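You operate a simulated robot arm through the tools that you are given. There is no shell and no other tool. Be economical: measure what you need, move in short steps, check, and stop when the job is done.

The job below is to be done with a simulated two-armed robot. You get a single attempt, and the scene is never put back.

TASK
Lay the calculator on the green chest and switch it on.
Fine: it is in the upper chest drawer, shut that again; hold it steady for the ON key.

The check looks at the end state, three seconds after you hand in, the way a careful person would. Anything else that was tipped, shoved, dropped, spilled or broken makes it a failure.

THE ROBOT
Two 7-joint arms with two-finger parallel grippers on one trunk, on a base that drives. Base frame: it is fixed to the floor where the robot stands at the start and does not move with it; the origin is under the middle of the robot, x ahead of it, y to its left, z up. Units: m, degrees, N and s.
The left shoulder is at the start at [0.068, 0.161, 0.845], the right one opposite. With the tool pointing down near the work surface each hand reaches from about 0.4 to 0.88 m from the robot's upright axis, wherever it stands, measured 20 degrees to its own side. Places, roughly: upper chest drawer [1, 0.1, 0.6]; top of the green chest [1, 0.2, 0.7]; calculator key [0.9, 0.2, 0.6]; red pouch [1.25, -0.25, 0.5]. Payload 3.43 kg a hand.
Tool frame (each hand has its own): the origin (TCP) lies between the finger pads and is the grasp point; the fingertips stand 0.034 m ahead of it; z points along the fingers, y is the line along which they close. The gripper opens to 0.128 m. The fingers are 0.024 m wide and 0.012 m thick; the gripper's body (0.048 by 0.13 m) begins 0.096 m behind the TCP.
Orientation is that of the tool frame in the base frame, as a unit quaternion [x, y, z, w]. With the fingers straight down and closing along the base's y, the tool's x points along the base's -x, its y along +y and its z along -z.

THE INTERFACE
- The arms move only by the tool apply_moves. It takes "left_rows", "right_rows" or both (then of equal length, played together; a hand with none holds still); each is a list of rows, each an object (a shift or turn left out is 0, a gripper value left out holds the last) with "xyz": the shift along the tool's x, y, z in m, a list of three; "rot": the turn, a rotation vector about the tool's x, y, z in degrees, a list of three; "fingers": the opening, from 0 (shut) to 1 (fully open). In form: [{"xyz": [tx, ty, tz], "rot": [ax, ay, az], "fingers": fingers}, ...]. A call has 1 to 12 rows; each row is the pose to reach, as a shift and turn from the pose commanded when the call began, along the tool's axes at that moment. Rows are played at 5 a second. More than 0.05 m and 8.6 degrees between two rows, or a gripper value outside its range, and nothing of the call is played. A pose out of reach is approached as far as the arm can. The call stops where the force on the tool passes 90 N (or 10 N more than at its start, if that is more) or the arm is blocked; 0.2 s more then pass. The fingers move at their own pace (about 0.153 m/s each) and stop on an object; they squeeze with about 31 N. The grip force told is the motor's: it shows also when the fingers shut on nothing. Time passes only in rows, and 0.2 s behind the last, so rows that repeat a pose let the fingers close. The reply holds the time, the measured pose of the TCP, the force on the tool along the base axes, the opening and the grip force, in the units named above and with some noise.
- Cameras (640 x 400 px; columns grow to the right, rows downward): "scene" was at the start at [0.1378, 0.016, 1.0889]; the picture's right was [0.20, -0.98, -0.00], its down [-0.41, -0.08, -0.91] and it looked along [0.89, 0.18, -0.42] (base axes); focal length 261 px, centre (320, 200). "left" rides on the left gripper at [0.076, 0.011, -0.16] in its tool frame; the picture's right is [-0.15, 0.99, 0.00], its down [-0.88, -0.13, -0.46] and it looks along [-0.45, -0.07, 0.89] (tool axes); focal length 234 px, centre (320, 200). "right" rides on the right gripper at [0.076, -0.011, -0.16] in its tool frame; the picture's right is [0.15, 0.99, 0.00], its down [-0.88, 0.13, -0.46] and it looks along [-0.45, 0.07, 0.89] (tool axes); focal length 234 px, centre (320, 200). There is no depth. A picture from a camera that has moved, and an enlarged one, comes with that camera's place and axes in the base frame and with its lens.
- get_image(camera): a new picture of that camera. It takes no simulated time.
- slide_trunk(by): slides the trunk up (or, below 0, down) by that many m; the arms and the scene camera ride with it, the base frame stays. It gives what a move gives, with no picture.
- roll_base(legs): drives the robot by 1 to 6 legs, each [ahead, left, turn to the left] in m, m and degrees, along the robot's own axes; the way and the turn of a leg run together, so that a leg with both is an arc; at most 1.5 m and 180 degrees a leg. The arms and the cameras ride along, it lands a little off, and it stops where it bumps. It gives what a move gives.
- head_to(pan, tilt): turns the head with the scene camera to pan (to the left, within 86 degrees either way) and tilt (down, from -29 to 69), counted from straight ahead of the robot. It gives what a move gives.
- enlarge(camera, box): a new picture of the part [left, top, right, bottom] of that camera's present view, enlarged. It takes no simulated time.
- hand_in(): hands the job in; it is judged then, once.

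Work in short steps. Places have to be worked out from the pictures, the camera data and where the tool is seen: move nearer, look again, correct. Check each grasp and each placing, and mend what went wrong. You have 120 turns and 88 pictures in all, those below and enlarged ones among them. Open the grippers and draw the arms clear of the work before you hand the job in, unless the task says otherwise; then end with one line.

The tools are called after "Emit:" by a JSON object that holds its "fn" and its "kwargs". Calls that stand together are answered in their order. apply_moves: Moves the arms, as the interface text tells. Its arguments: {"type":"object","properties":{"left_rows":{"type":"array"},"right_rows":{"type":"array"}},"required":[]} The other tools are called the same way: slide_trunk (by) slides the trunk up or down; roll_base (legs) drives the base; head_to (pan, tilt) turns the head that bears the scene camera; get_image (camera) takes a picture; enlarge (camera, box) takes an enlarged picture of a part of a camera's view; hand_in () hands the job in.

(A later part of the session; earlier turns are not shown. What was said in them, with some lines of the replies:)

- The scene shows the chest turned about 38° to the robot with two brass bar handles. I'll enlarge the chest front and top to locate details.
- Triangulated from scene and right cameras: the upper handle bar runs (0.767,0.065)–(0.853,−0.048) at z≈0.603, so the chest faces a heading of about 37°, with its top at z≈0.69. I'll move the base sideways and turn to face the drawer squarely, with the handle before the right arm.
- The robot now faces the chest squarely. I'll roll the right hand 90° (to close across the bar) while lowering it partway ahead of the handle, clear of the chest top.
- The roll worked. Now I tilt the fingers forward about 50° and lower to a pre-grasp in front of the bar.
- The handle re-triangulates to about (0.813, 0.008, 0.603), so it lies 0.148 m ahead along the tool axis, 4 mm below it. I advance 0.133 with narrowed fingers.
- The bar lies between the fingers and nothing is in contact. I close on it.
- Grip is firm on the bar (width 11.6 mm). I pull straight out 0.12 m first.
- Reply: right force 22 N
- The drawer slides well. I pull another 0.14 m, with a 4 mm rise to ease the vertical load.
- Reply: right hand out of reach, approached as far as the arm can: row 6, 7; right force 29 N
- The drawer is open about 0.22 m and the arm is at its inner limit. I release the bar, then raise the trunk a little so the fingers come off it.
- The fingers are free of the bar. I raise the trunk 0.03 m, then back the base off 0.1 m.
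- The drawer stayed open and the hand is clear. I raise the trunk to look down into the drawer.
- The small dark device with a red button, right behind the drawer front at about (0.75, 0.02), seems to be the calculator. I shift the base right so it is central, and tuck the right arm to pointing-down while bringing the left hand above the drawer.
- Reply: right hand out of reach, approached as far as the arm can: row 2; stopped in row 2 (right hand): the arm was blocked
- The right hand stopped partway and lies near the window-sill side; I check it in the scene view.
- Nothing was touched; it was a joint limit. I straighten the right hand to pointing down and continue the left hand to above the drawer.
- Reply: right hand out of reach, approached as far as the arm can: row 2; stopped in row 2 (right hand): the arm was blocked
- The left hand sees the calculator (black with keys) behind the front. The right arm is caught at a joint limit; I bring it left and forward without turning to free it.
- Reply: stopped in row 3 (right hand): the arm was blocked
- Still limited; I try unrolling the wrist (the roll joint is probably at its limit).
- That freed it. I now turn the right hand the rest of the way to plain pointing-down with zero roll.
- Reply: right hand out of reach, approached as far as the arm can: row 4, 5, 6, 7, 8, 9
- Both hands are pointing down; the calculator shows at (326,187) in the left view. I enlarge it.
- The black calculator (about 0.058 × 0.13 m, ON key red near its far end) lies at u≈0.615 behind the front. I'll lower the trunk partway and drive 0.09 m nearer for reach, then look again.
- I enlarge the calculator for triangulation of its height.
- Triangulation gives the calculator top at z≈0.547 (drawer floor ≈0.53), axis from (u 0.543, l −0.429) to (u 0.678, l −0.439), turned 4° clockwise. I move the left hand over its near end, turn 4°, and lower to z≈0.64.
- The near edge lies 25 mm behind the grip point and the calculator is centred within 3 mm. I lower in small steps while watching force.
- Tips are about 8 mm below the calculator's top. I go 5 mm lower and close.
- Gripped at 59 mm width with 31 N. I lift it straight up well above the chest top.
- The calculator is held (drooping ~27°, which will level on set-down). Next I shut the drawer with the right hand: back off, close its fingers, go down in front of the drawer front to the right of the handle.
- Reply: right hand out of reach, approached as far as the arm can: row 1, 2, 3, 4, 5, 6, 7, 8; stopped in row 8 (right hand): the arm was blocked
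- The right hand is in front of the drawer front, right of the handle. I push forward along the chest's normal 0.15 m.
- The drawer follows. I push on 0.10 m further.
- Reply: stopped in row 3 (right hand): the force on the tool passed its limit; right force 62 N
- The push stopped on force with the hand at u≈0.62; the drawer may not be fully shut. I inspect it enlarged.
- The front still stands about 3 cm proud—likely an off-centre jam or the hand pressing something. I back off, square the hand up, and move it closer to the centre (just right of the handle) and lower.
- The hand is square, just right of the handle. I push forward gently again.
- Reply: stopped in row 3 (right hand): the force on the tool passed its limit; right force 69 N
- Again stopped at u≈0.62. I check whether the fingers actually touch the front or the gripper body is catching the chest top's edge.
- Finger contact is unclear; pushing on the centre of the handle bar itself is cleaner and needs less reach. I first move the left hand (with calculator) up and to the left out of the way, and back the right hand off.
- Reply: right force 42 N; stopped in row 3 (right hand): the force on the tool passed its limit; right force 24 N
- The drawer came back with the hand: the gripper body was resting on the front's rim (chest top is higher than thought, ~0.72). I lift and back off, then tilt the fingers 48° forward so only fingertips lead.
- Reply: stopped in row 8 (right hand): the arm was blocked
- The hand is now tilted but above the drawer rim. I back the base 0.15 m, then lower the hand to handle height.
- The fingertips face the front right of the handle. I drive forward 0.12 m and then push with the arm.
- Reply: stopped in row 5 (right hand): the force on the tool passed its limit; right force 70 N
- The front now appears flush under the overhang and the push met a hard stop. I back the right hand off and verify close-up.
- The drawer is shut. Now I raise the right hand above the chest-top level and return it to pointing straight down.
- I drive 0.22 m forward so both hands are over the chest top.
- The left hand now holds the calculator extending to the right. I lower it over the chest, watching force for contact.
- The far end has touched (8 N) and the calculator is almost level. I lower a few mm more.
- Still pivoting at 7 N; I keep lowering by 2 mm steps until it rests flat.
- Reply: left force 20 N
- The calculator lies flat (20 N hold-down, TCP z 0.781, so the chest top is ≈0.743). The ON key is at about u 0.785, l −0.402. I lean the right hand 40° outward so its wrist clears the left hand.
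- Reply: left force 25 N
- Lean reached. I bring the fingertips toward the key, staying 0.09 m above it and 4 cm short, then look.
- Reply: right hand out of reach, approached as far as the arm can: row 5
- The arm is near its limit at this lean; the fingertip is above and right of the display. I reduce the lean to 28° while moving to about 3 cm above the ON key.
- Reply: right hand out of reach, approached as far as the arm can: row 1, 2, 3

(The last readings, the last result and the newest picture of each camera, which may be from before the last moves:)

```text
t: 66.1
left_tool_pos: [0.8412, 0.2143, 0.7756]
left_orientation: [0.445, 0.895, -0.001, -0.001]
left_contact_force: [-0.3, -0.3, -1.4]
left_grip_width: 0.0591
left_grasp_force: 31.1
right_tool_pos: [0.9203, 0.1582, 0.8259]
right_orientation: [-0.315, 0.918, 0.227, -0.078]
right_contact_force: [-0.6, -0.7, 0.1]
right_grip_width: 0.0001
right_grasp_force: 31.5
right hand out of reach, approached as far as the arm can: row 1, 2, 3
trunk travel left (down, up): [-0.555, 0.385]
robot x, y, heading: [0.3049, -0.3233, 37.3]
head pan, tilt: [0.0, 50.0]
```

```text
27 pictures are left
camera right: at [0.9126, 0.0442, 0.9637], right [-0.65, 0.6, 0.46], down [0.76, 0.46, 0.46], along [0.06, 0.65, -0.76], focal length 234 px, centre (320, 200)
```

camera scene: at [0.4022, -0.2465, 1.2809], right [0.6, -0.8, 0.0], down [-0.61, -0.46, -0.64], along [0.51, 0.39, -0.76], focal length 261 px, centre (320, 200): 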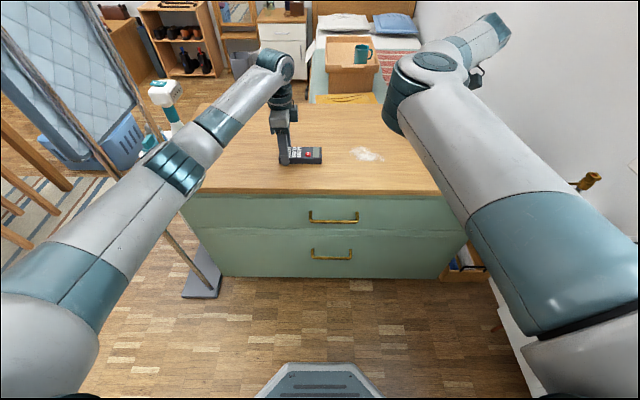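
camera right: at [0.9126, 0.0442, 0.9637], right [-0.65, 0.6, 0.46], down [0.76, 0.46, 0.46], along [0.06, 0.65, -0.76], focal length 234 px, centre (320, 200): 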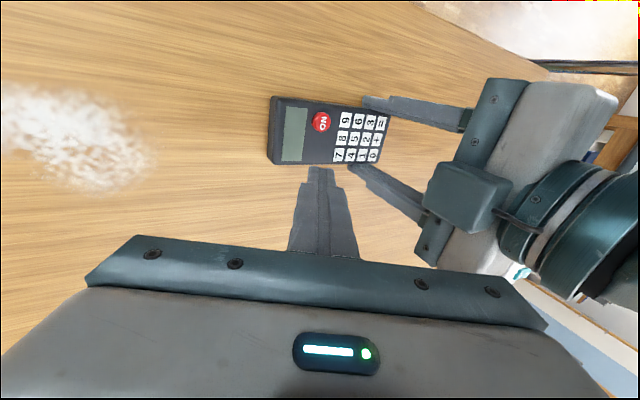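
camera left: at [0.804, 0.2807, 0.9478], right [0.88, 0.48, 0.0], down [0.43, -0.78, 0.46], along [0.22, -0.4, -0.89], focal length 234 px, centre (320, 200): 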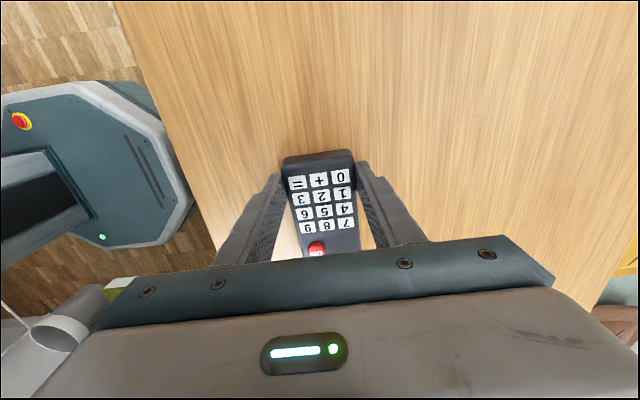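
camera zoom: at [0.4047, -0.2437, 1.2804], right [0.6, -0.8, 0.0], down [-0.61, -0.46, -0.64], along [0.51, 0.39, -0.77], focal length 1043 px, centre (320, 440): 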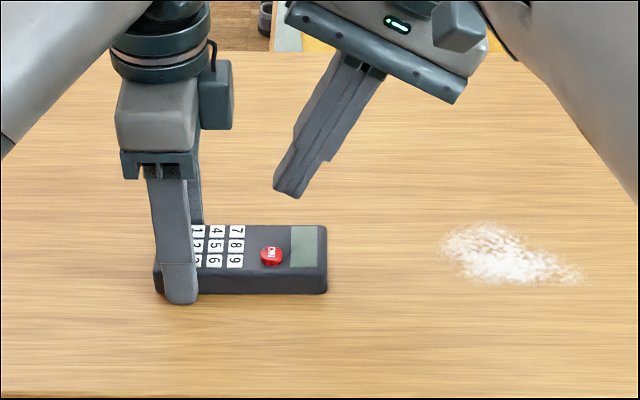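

The right hand can only settle about 4.5 cm farther out (u 0.83). I'll instead slide the held calculator 4.8 cm deeper onto the chest with the left hand, after raising the right hand a bit.

Emit:
{"fn": "apply_moves", "kwargs": {"right_rows": [{"xyz": [0, -0.015, -0.03]}, {"xyz": [0, -0.02, -0.05]}]}}

Emit:
{"fn": "apply_moves", "kwargs": {"left_rows": [{"xyz": [0, 0, -0.002]}, {"xyz": [0, 0.012, -0.002]}, {"xyz": [0, 0.024, -0.002]}, {"xyz": [0, 0.036, -0.002]}, {"xyz": [0, 0.048, -0.002]}, {"xyz": [0, 0.048, 0.001]}]}}

Emit:
{"fn": "enlarge", "kwargs": {"camera": "scene", "box": [240, 90, 400, 190]}}

```text
t: 66.7
left_tool_pos: [0.8405, 0.2141, 0.777]
left_orientation: [0.445, 0.895, -0.001, -0.002]
left_contact_force: [-1.8, 0.2, -1.4]
left_grip_width: 0.0594
left_grasp_force: 31.1
right_tool_pos: [0.9453, 0.125, 0.8621]
right_orientation: [-0.316, 0.918, 0.227, -0.078]
right_contact_force: [-0.6, 0.1, 0.7]
right_grip_width: 0.0
right_grasp_force: 31.1
trunk travel left (down, up): [-0.555, 0.385]
robot x, y, heading: [0.3057, -0.3216, 36.8]
head pan, tilt: [0.0, 50.0]
```

```text
t: 68.1
left_tool_pos: [0.8796, 0.2431, 0.775]
left_orientation: [0.447, 0.895, -0.002, -0.002]
left_contact_force: [-1.0, -1.4, -0.6]
left_grip_width: 0.0595
left_grasp_force: 31.1
right_tool_pos: [0.9461, 0.1258, 0.8618]
right_orientation: [-0.314, 0.918, 0.227, -0.078]
right_contact_force: [0.2, 0.2, -0.1]
right_grip_width: 0.0001
right_grasp_force: 31.5
trunk travel left (down, up): [-0.555, 0.385]
robot x, y, heading: [0.303, -0.3227, 37.0]
head pan, tilt: [0.0, 50.0]
```

```text
4.00 times, centred on (320, 140) of scene
camera zoom: at [0.4038, -0.244, 1.2805], right [0.6, -0.8, 0.0], down [-0.61, -0.46, -0.64], along [0.51, 0.39, -0.77], focal length 1043 px, centre (320, 440)
```

zoom: 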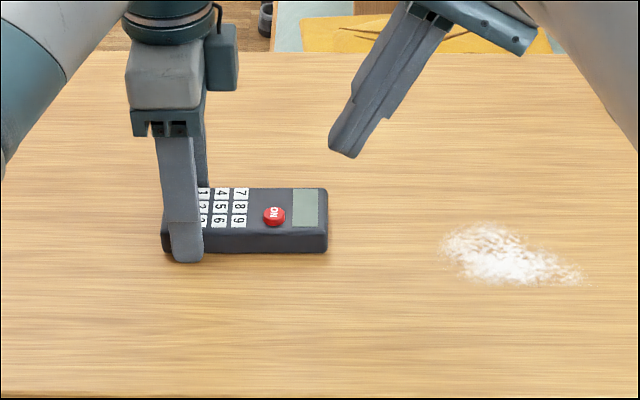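

The calculator now sits deeper with ON at u≈0.837, l≈−0.402. I press the left hold slightly down and bring the right fingertip above the key.

Emit:
{"fn": "apply_moves", "kwargs": {"left_rows": [{"xyz": [0, 0, 0.002]}, {"xyz": [0, 0, 0.004]}, {"xyz": [0, 0, 0.004]}], "right_rows": [{"xyz": [-0.002, 0.015, 0.016]}, {"xyz": [-0.004, 0.03, 0.032]}, {"xyz": [-0.0046, 0.0424, 0.0474]}]}}

Emit:
{"fn": "enlarge", "kwargs": {"camera": "scene", "box": [260, 100, 360, 165]}}

Emit:
{"fn": "enlarge", "kwargs": {"camera": "right", "box": [240, 80, 440, 205]}}

```text
t: 68.9
left_tool_pos: [0.8798, 0.2426, 0.7731]
left_orientation: [0.446, 0.895, 0.002, 0.001]
left_contact_force: [5.8, 5.4, 22.1]
left_grip_width: 0.0593
left_grasp_force: 31.2
right_tool_pos: [0.9121, 0.1754, 0.8424]
right_orientation: [-0.315, 0.918, 0.228, -0.079]
right_contact_force: [0.5, 0.8, 0.3]
right_grip_width: 0.0002
right_grasp_force: 31.0
trunk travel left (down, up): [-0.555, 0.385]
robot x, y, heading: [0.3015, -0.317, 37.1]
head pan, tilt: [0.0, 50.0]
```

```text
6.15 times, centred on (310, 132) of scene
camera zoom: at [0.4026, -0.2458, 1.2811], right [0.6, -0.8, 0.0], down [-0.61, -0.46, -0.64], along [0.51, 0.39, -0.77], focal length 1604 px, centre (382, 615)
```

zoom: 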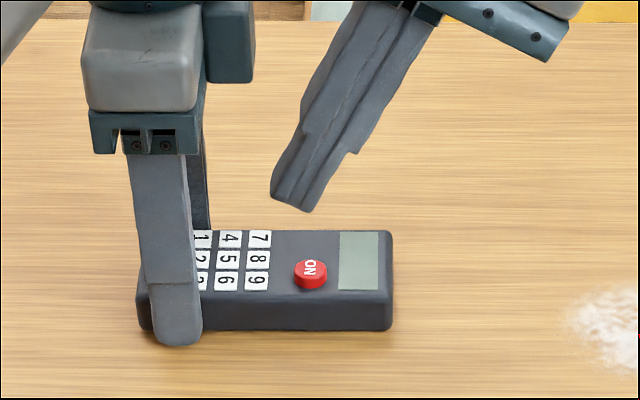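

```text
3.20 times, centred on (340, 142) of right
camera zoom: at [0.9053, 0.0611, 0.9802], right [-0.65, 0.6, 0.46], down [0.76, 0.46, 0.46], along [0.06, 0.65, -0.76], focal length 749 px, centre (256, 384)
```

zoom: 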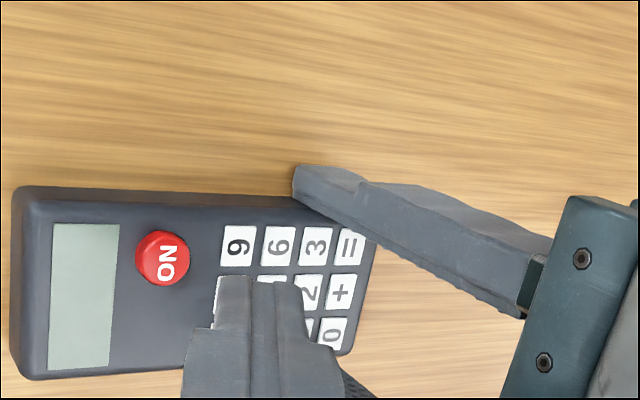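

Fingertip is aligned over ON in both l and u, about 4.5 cm above. I descend 3.6 cm vertically, then check.

Emit:
{"fn": "apply_moves", "kwargs": {"right_rows": [{"xyz": [0, -0.0093, 0.0177]}, {"xyz": [0, -0.0168, 0.0318]}]}}

Emit:
{"fn": "enlarge", "kwargs": {"camera": "scene", "box": [260, 100, 360, 165]}}

Emit:
{"fn": "enlarge", "kwargs": {"camera": "right", "box": [240, 100, 400, 200]}}

```text
t: 69.5
left_tool_pos: [0.8787, 0.2422, 0.7748]
left_orientation: [0.446, 0.895, 0.001, -0.001]
left_contact_force: [7.7, 5.0, 26.6]
left_grip_width: 0.0591
left_grasp_force: 30.8
right_tool_pos: [0.9111, 0.1754, 0.8077]
right_orientation: [-0.314, 0.918, 0.229, -0.078]
right_contact_force: [0.3, -0.5, -0.7]
right_grip_width: 0.0002
right_grasp_force: 31.1
trunk travel left (down, up): [-0.555, 0.385]
robot x, y, heading: [0.3058, -0.3235, 36.9]
head pan, tilt: [0.0, 50.0]
```

```text
6.15 times, centred on (310, 132) of scene
camera zoom: at [0.4023, -0.2465, 1.281], right [0.6, -0.8, 0.0], down [-0.61, -0.46, -0.64], along [0.51, 0.39, -0.76], focal length 1604 px, centre (382, 615)
```

zoom: 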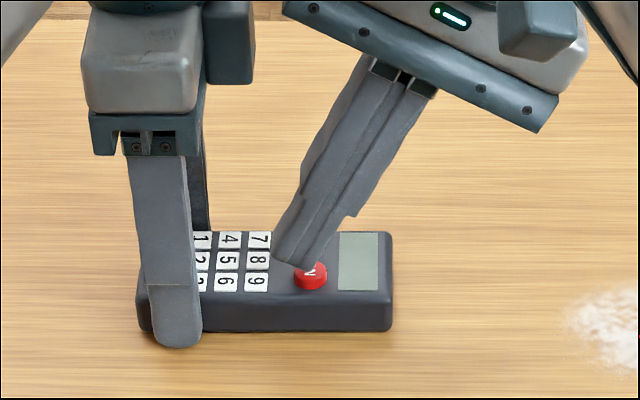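

```text
4.00 times, centred on (320, 150) of right
camera zoom: at [0.903, 0.0612, 0.9453], right [-0.65, 0.6, 0.46], down [0.75, 0.46, 0.47], along [0.07, 0.65, -0.75], focal length 937 px, centre (320, 400)
```

zoom: 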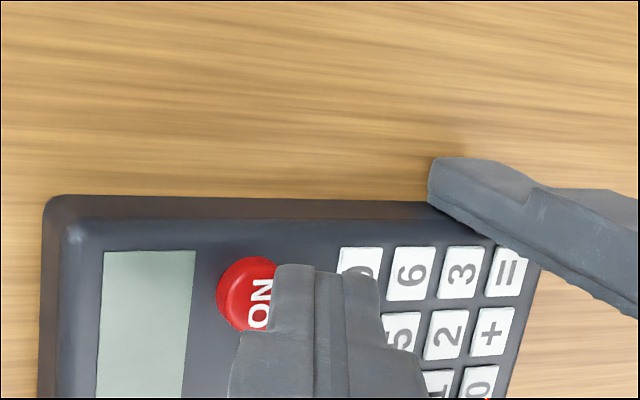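

The tip edge is about 1 cm above the key, well centred. I creep down 12 mm and read the force.

Emit:
{"fn": "apply_moves", "kwargs": {"right_rows": [{"xyz": [0, -0.0037, 0.0071]}, {"xyz": [0, -0.0047, 0.0088]}, {"xyz": [0, -0.0056, 0.0106]}]}}

Emit:
{"fn": "enlarge", "kwargs": {"camera": "scene", "box": [260, 100, 360, 165]}}

```text
t: 70.3
left_tool_pos: [0.8786, 0.2424, 0.7746]
left_orientation: [0.445, 0.895, 0.002, 0.0]
left_contact_force: [15.8, 8.2, 19.2]
left_grip_width: 0.0598
left_grasp_force: 31.2
right_tool_pos: [0.9106, 0.1747, 0.7979]
right_orientation: [-0.315, 0.918, 0.228, -0.075]
right_contact_force: [-2.0, -2.3, 16.1]
right_grip_width: 0.0
right_grasp_force: 31.1
trunk travel left (down, up): [-0.555, 0.385]
robot x, y, heading: [0.3011, -0.3226, 36.9]
head pan, tilt: [0.0, 50.0]
```

```text
6.15 times, centred on (310, 132) of scene
camera zoom: at [0.4017, -0.2473, 1.2811], right [0.6, -0.8, 0.0], down [-0.61, -0.46, -0.64], along [0.51, 0.39, -0.76], focal length 1604 px, centre (382, 615)
```

zoom: 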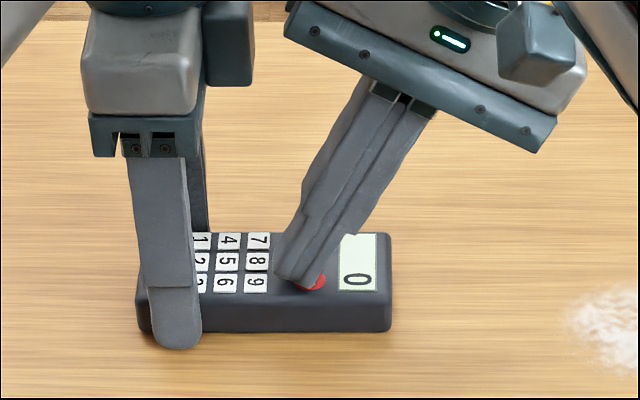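

The display lit and shows "0": it is on. I lift the right finger straight off without a second press.

Emit:
{"fn": "apply_moves", "kwargs": {"right_rows": [{"xyz": [0, 0.014, -0.0265]}, {"xyz": [0, 0.03, -0.057]}, {"xyz": [0, 0.02, -0.1]}, {"xyz": [0, -0.01, -0.13]}]}}

Emit:
{"fn": "enlarge", "kwargs": {"camera": "scene", "box": [240, 90, 400, 190]}}

```text
t: 71.3
left_tool_pos: [0.8784, 0.2411, 0.7735]
left_orientation: [0.445, 0.896, 0.0, 0.0]
left_contact_force: [3.2, -0.8, 26.2]
left_grip_width: 0.0595
left_grasp_force: 30.5
right_tool_pos: [0.9518, 0.1186, 0.9046]
right_orientation: [-0.316, 0.918, 0.228, -0.077]
right_contact_force: [-0.2, -0.6, -0.2]
right_grip_width: 0.0001
right_grasp_force: 31.1
right hand out of reach, approached as far as the arm can: row 2
trunk travel left (down, up): [-0.555, 0.385]
robot x, y, heading: [0.3041, -0.3225, 37.1]
head pan, tilt: [0.0, 50.0]
```

```text
4.00 times, centred on (320, 140) of scene
camera zoom: at [0.4019, -0.2473, 1.2809], right [0.6, -0.8, 0.0], down [-0.61, -0.46, -0.64], along [0.51, 0.39, -0.76], focal length 1043 px, centre (320, 440)
```

zoom: 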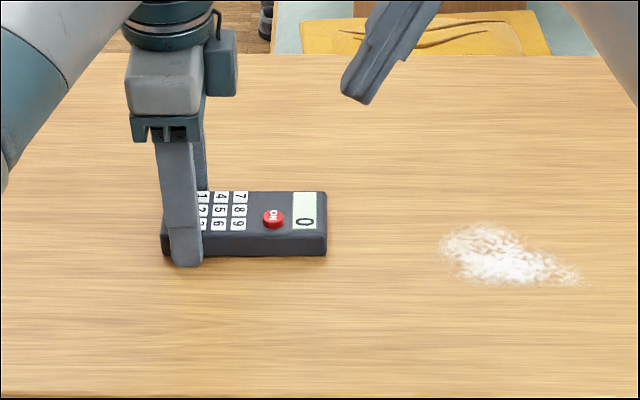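

It stays on. I ease the left down-force, open its fingers, and lift straight up.

Emit:
{"fn": "apply_moves", "kwargs": {"left_rows": [{"xyz": [0, 0, -0.003]}, {"xyz": [0, 0, -0.003], "fingers": 0.7}, {"xyz": [0, 0, -0.003], "fingers": 0.7}, {"xyz": [0, 0, -0.02]}, {"xyz": [0, 0, -0.06]}, {"xyz": [0, 0, -0.1]}, {"xyz": [0, 0, -0.14]}]}}

Emit:
{"fn": "enlarge", "kwargs": {"camera": "scene", "box": [200, 80, 440, 230]}}

```text
t: 72.9
left_tool_pos: [0.8788, 0.2433, 0.9111]
left_orientation: [0.446, 0.895, -0.001, -0.001]
left_contact_force: [0.1, -0.4, 0.1]
left_grip_width: 0.0894
left_grasp_force: 0.0
right_tool_pos: [0.9526, 0.1196, 0.9036]
right_orientation: [-0.314, 0.918, 0.228, -0.079]
right_contact_force: [0.2, -0.8, 0.6]
right_grip_width: 0.0001
right_grasp_force: 30.9
trunk travel left (down, up): [-0.555, 0.385]
robot x, y, heading: [0.302, -0.3232, 36.8]
head pan, tilt: [0.0, 50.0]
```

```text
2.67 times, centred on (320, 155) of scene
camera zoom: at [0.4032, -0.2454, 1.2806], right [0.6, -0.8, 0.0], down [-0.61, -0.46, -0.64], along [0.51, 0.39, -0.77], focal length 695 px, centre (320, 320)
```

zoom: 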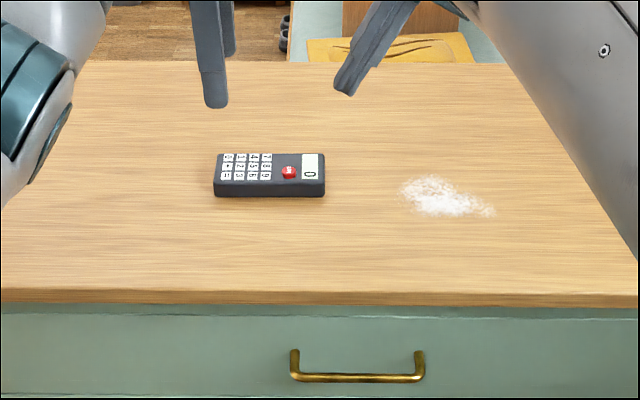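

Calculator lies flat and on, and the drawer is shut. I back the base away and open the right gripper.

Emit:
{"fn": "roll_base", "kwargs": {"legs": [[-0.34, 0, 0]]}}

Emit:
{"fn": "apply_moves", "kwargs": {"right_rows": [{"fingers": 0.6}, {"fingers": 0.6}]}}

Emit:
{"fn": "get_image", "kwargs": {"camera": "scene"}}

Emit:
{"fn": "enlarge", "kwargs": {"camera": "scene", "box": [180, 60, 500, 260]}}

```text
t: 75.1
left_tool_pos: [0.613, 0.0416, 0.9106]
left_orientation: [0.445, 0.895, -0.001, -0.001]
left_contact_force: [0.5, -0.7, 0.4]
left_grip_width: 0.0896
left_grasp_force: 0.0
right_tool_pos: [0.6883, -0.0795, 0.9032]
right_orientation: [-0.315, 0.918, 0.227, -0.078]
right_contact_force: [-0.4, -0.7, -0.3]
right_grip_width: 0.0
right_grasp_force: 30.5
trunk travel left (down, up): [-0.555, 0.385]
robot x, y, heading: [0.0408, -0.5236, 36.9]
head pan, tilt: [0.0, 50.0]
```

```text
t: 75.7
left_tool_pos: [0.614, 0.0416, 0.91]
left_orientation: [0.446, 0.895, -0.001, -0.001]
left_contact_force: [-0.5, 0.5, 0.4]
left_grip_width: 0.0896
left_grasp_force: 0.1
right_tool_pos: [0.6889, -0.0801, 0.9024]
right_orientation: [-0.315, 0.918, 0.226, -0.078]
right_contact_force: [-0.9, -0.1, 0.4]
right_grip_width: 0.077
right_grasp_force: 0.0
trunk travel left (down, up): [-0.555, 0.385]
robot x, y, heading: [0.0356, -0.5242, 37.0]
head pan, tilt: [0.0, 50.0]
```

```text
18 pictures are left
camera scene: at [0.1373, -0.4461, 1.2806], right [0.6, -0.8, 0.0], down [-0.61, -0.46, -0.64], along [0.51, 0.39, -0.77], focal length 261 px, centre (320, 200)
```

scene: 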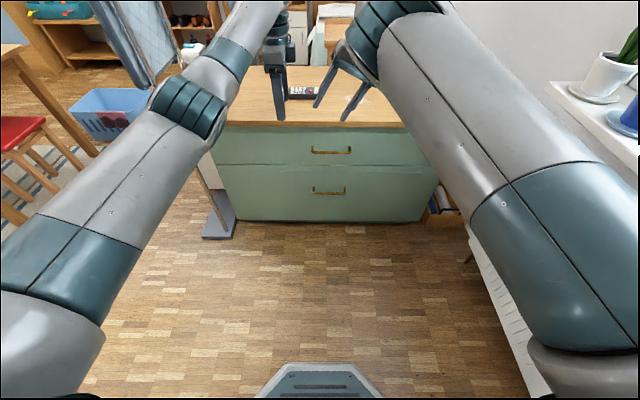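

```text
2.00 times, centred on (340, 160) of scene
camera zoom: at [0.1373, -0.4461, 1.2806], right [0.6, -0.8, 0.0], down [-0.61, -0.46, -0.64], along [0.51, 0.39, -0.77], focal length 521 px, centre (280, 280)
```

zoom: 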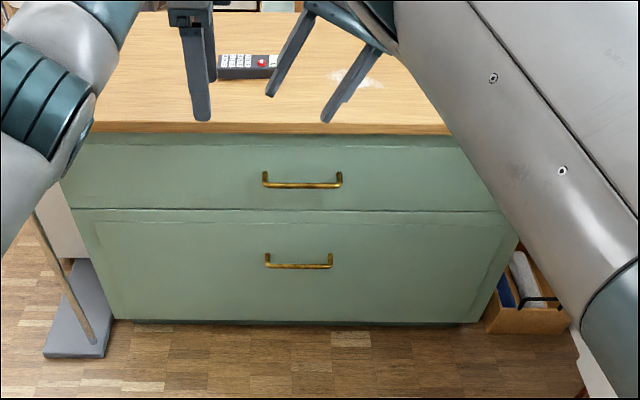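

The upper drawer is shut: its handle is back at u≈0.652, where it started. The calculator lies on the chest, switched on. Both grippers are open and clear, so I hand in.

Emit:
{"fn": "hand_in", "kwargs": {}}

```text
The job is handed in.
```

The calculator is lying on the green chest, switched on and showing "0". The upper drawer is shut again, and both arms are clear of the work.
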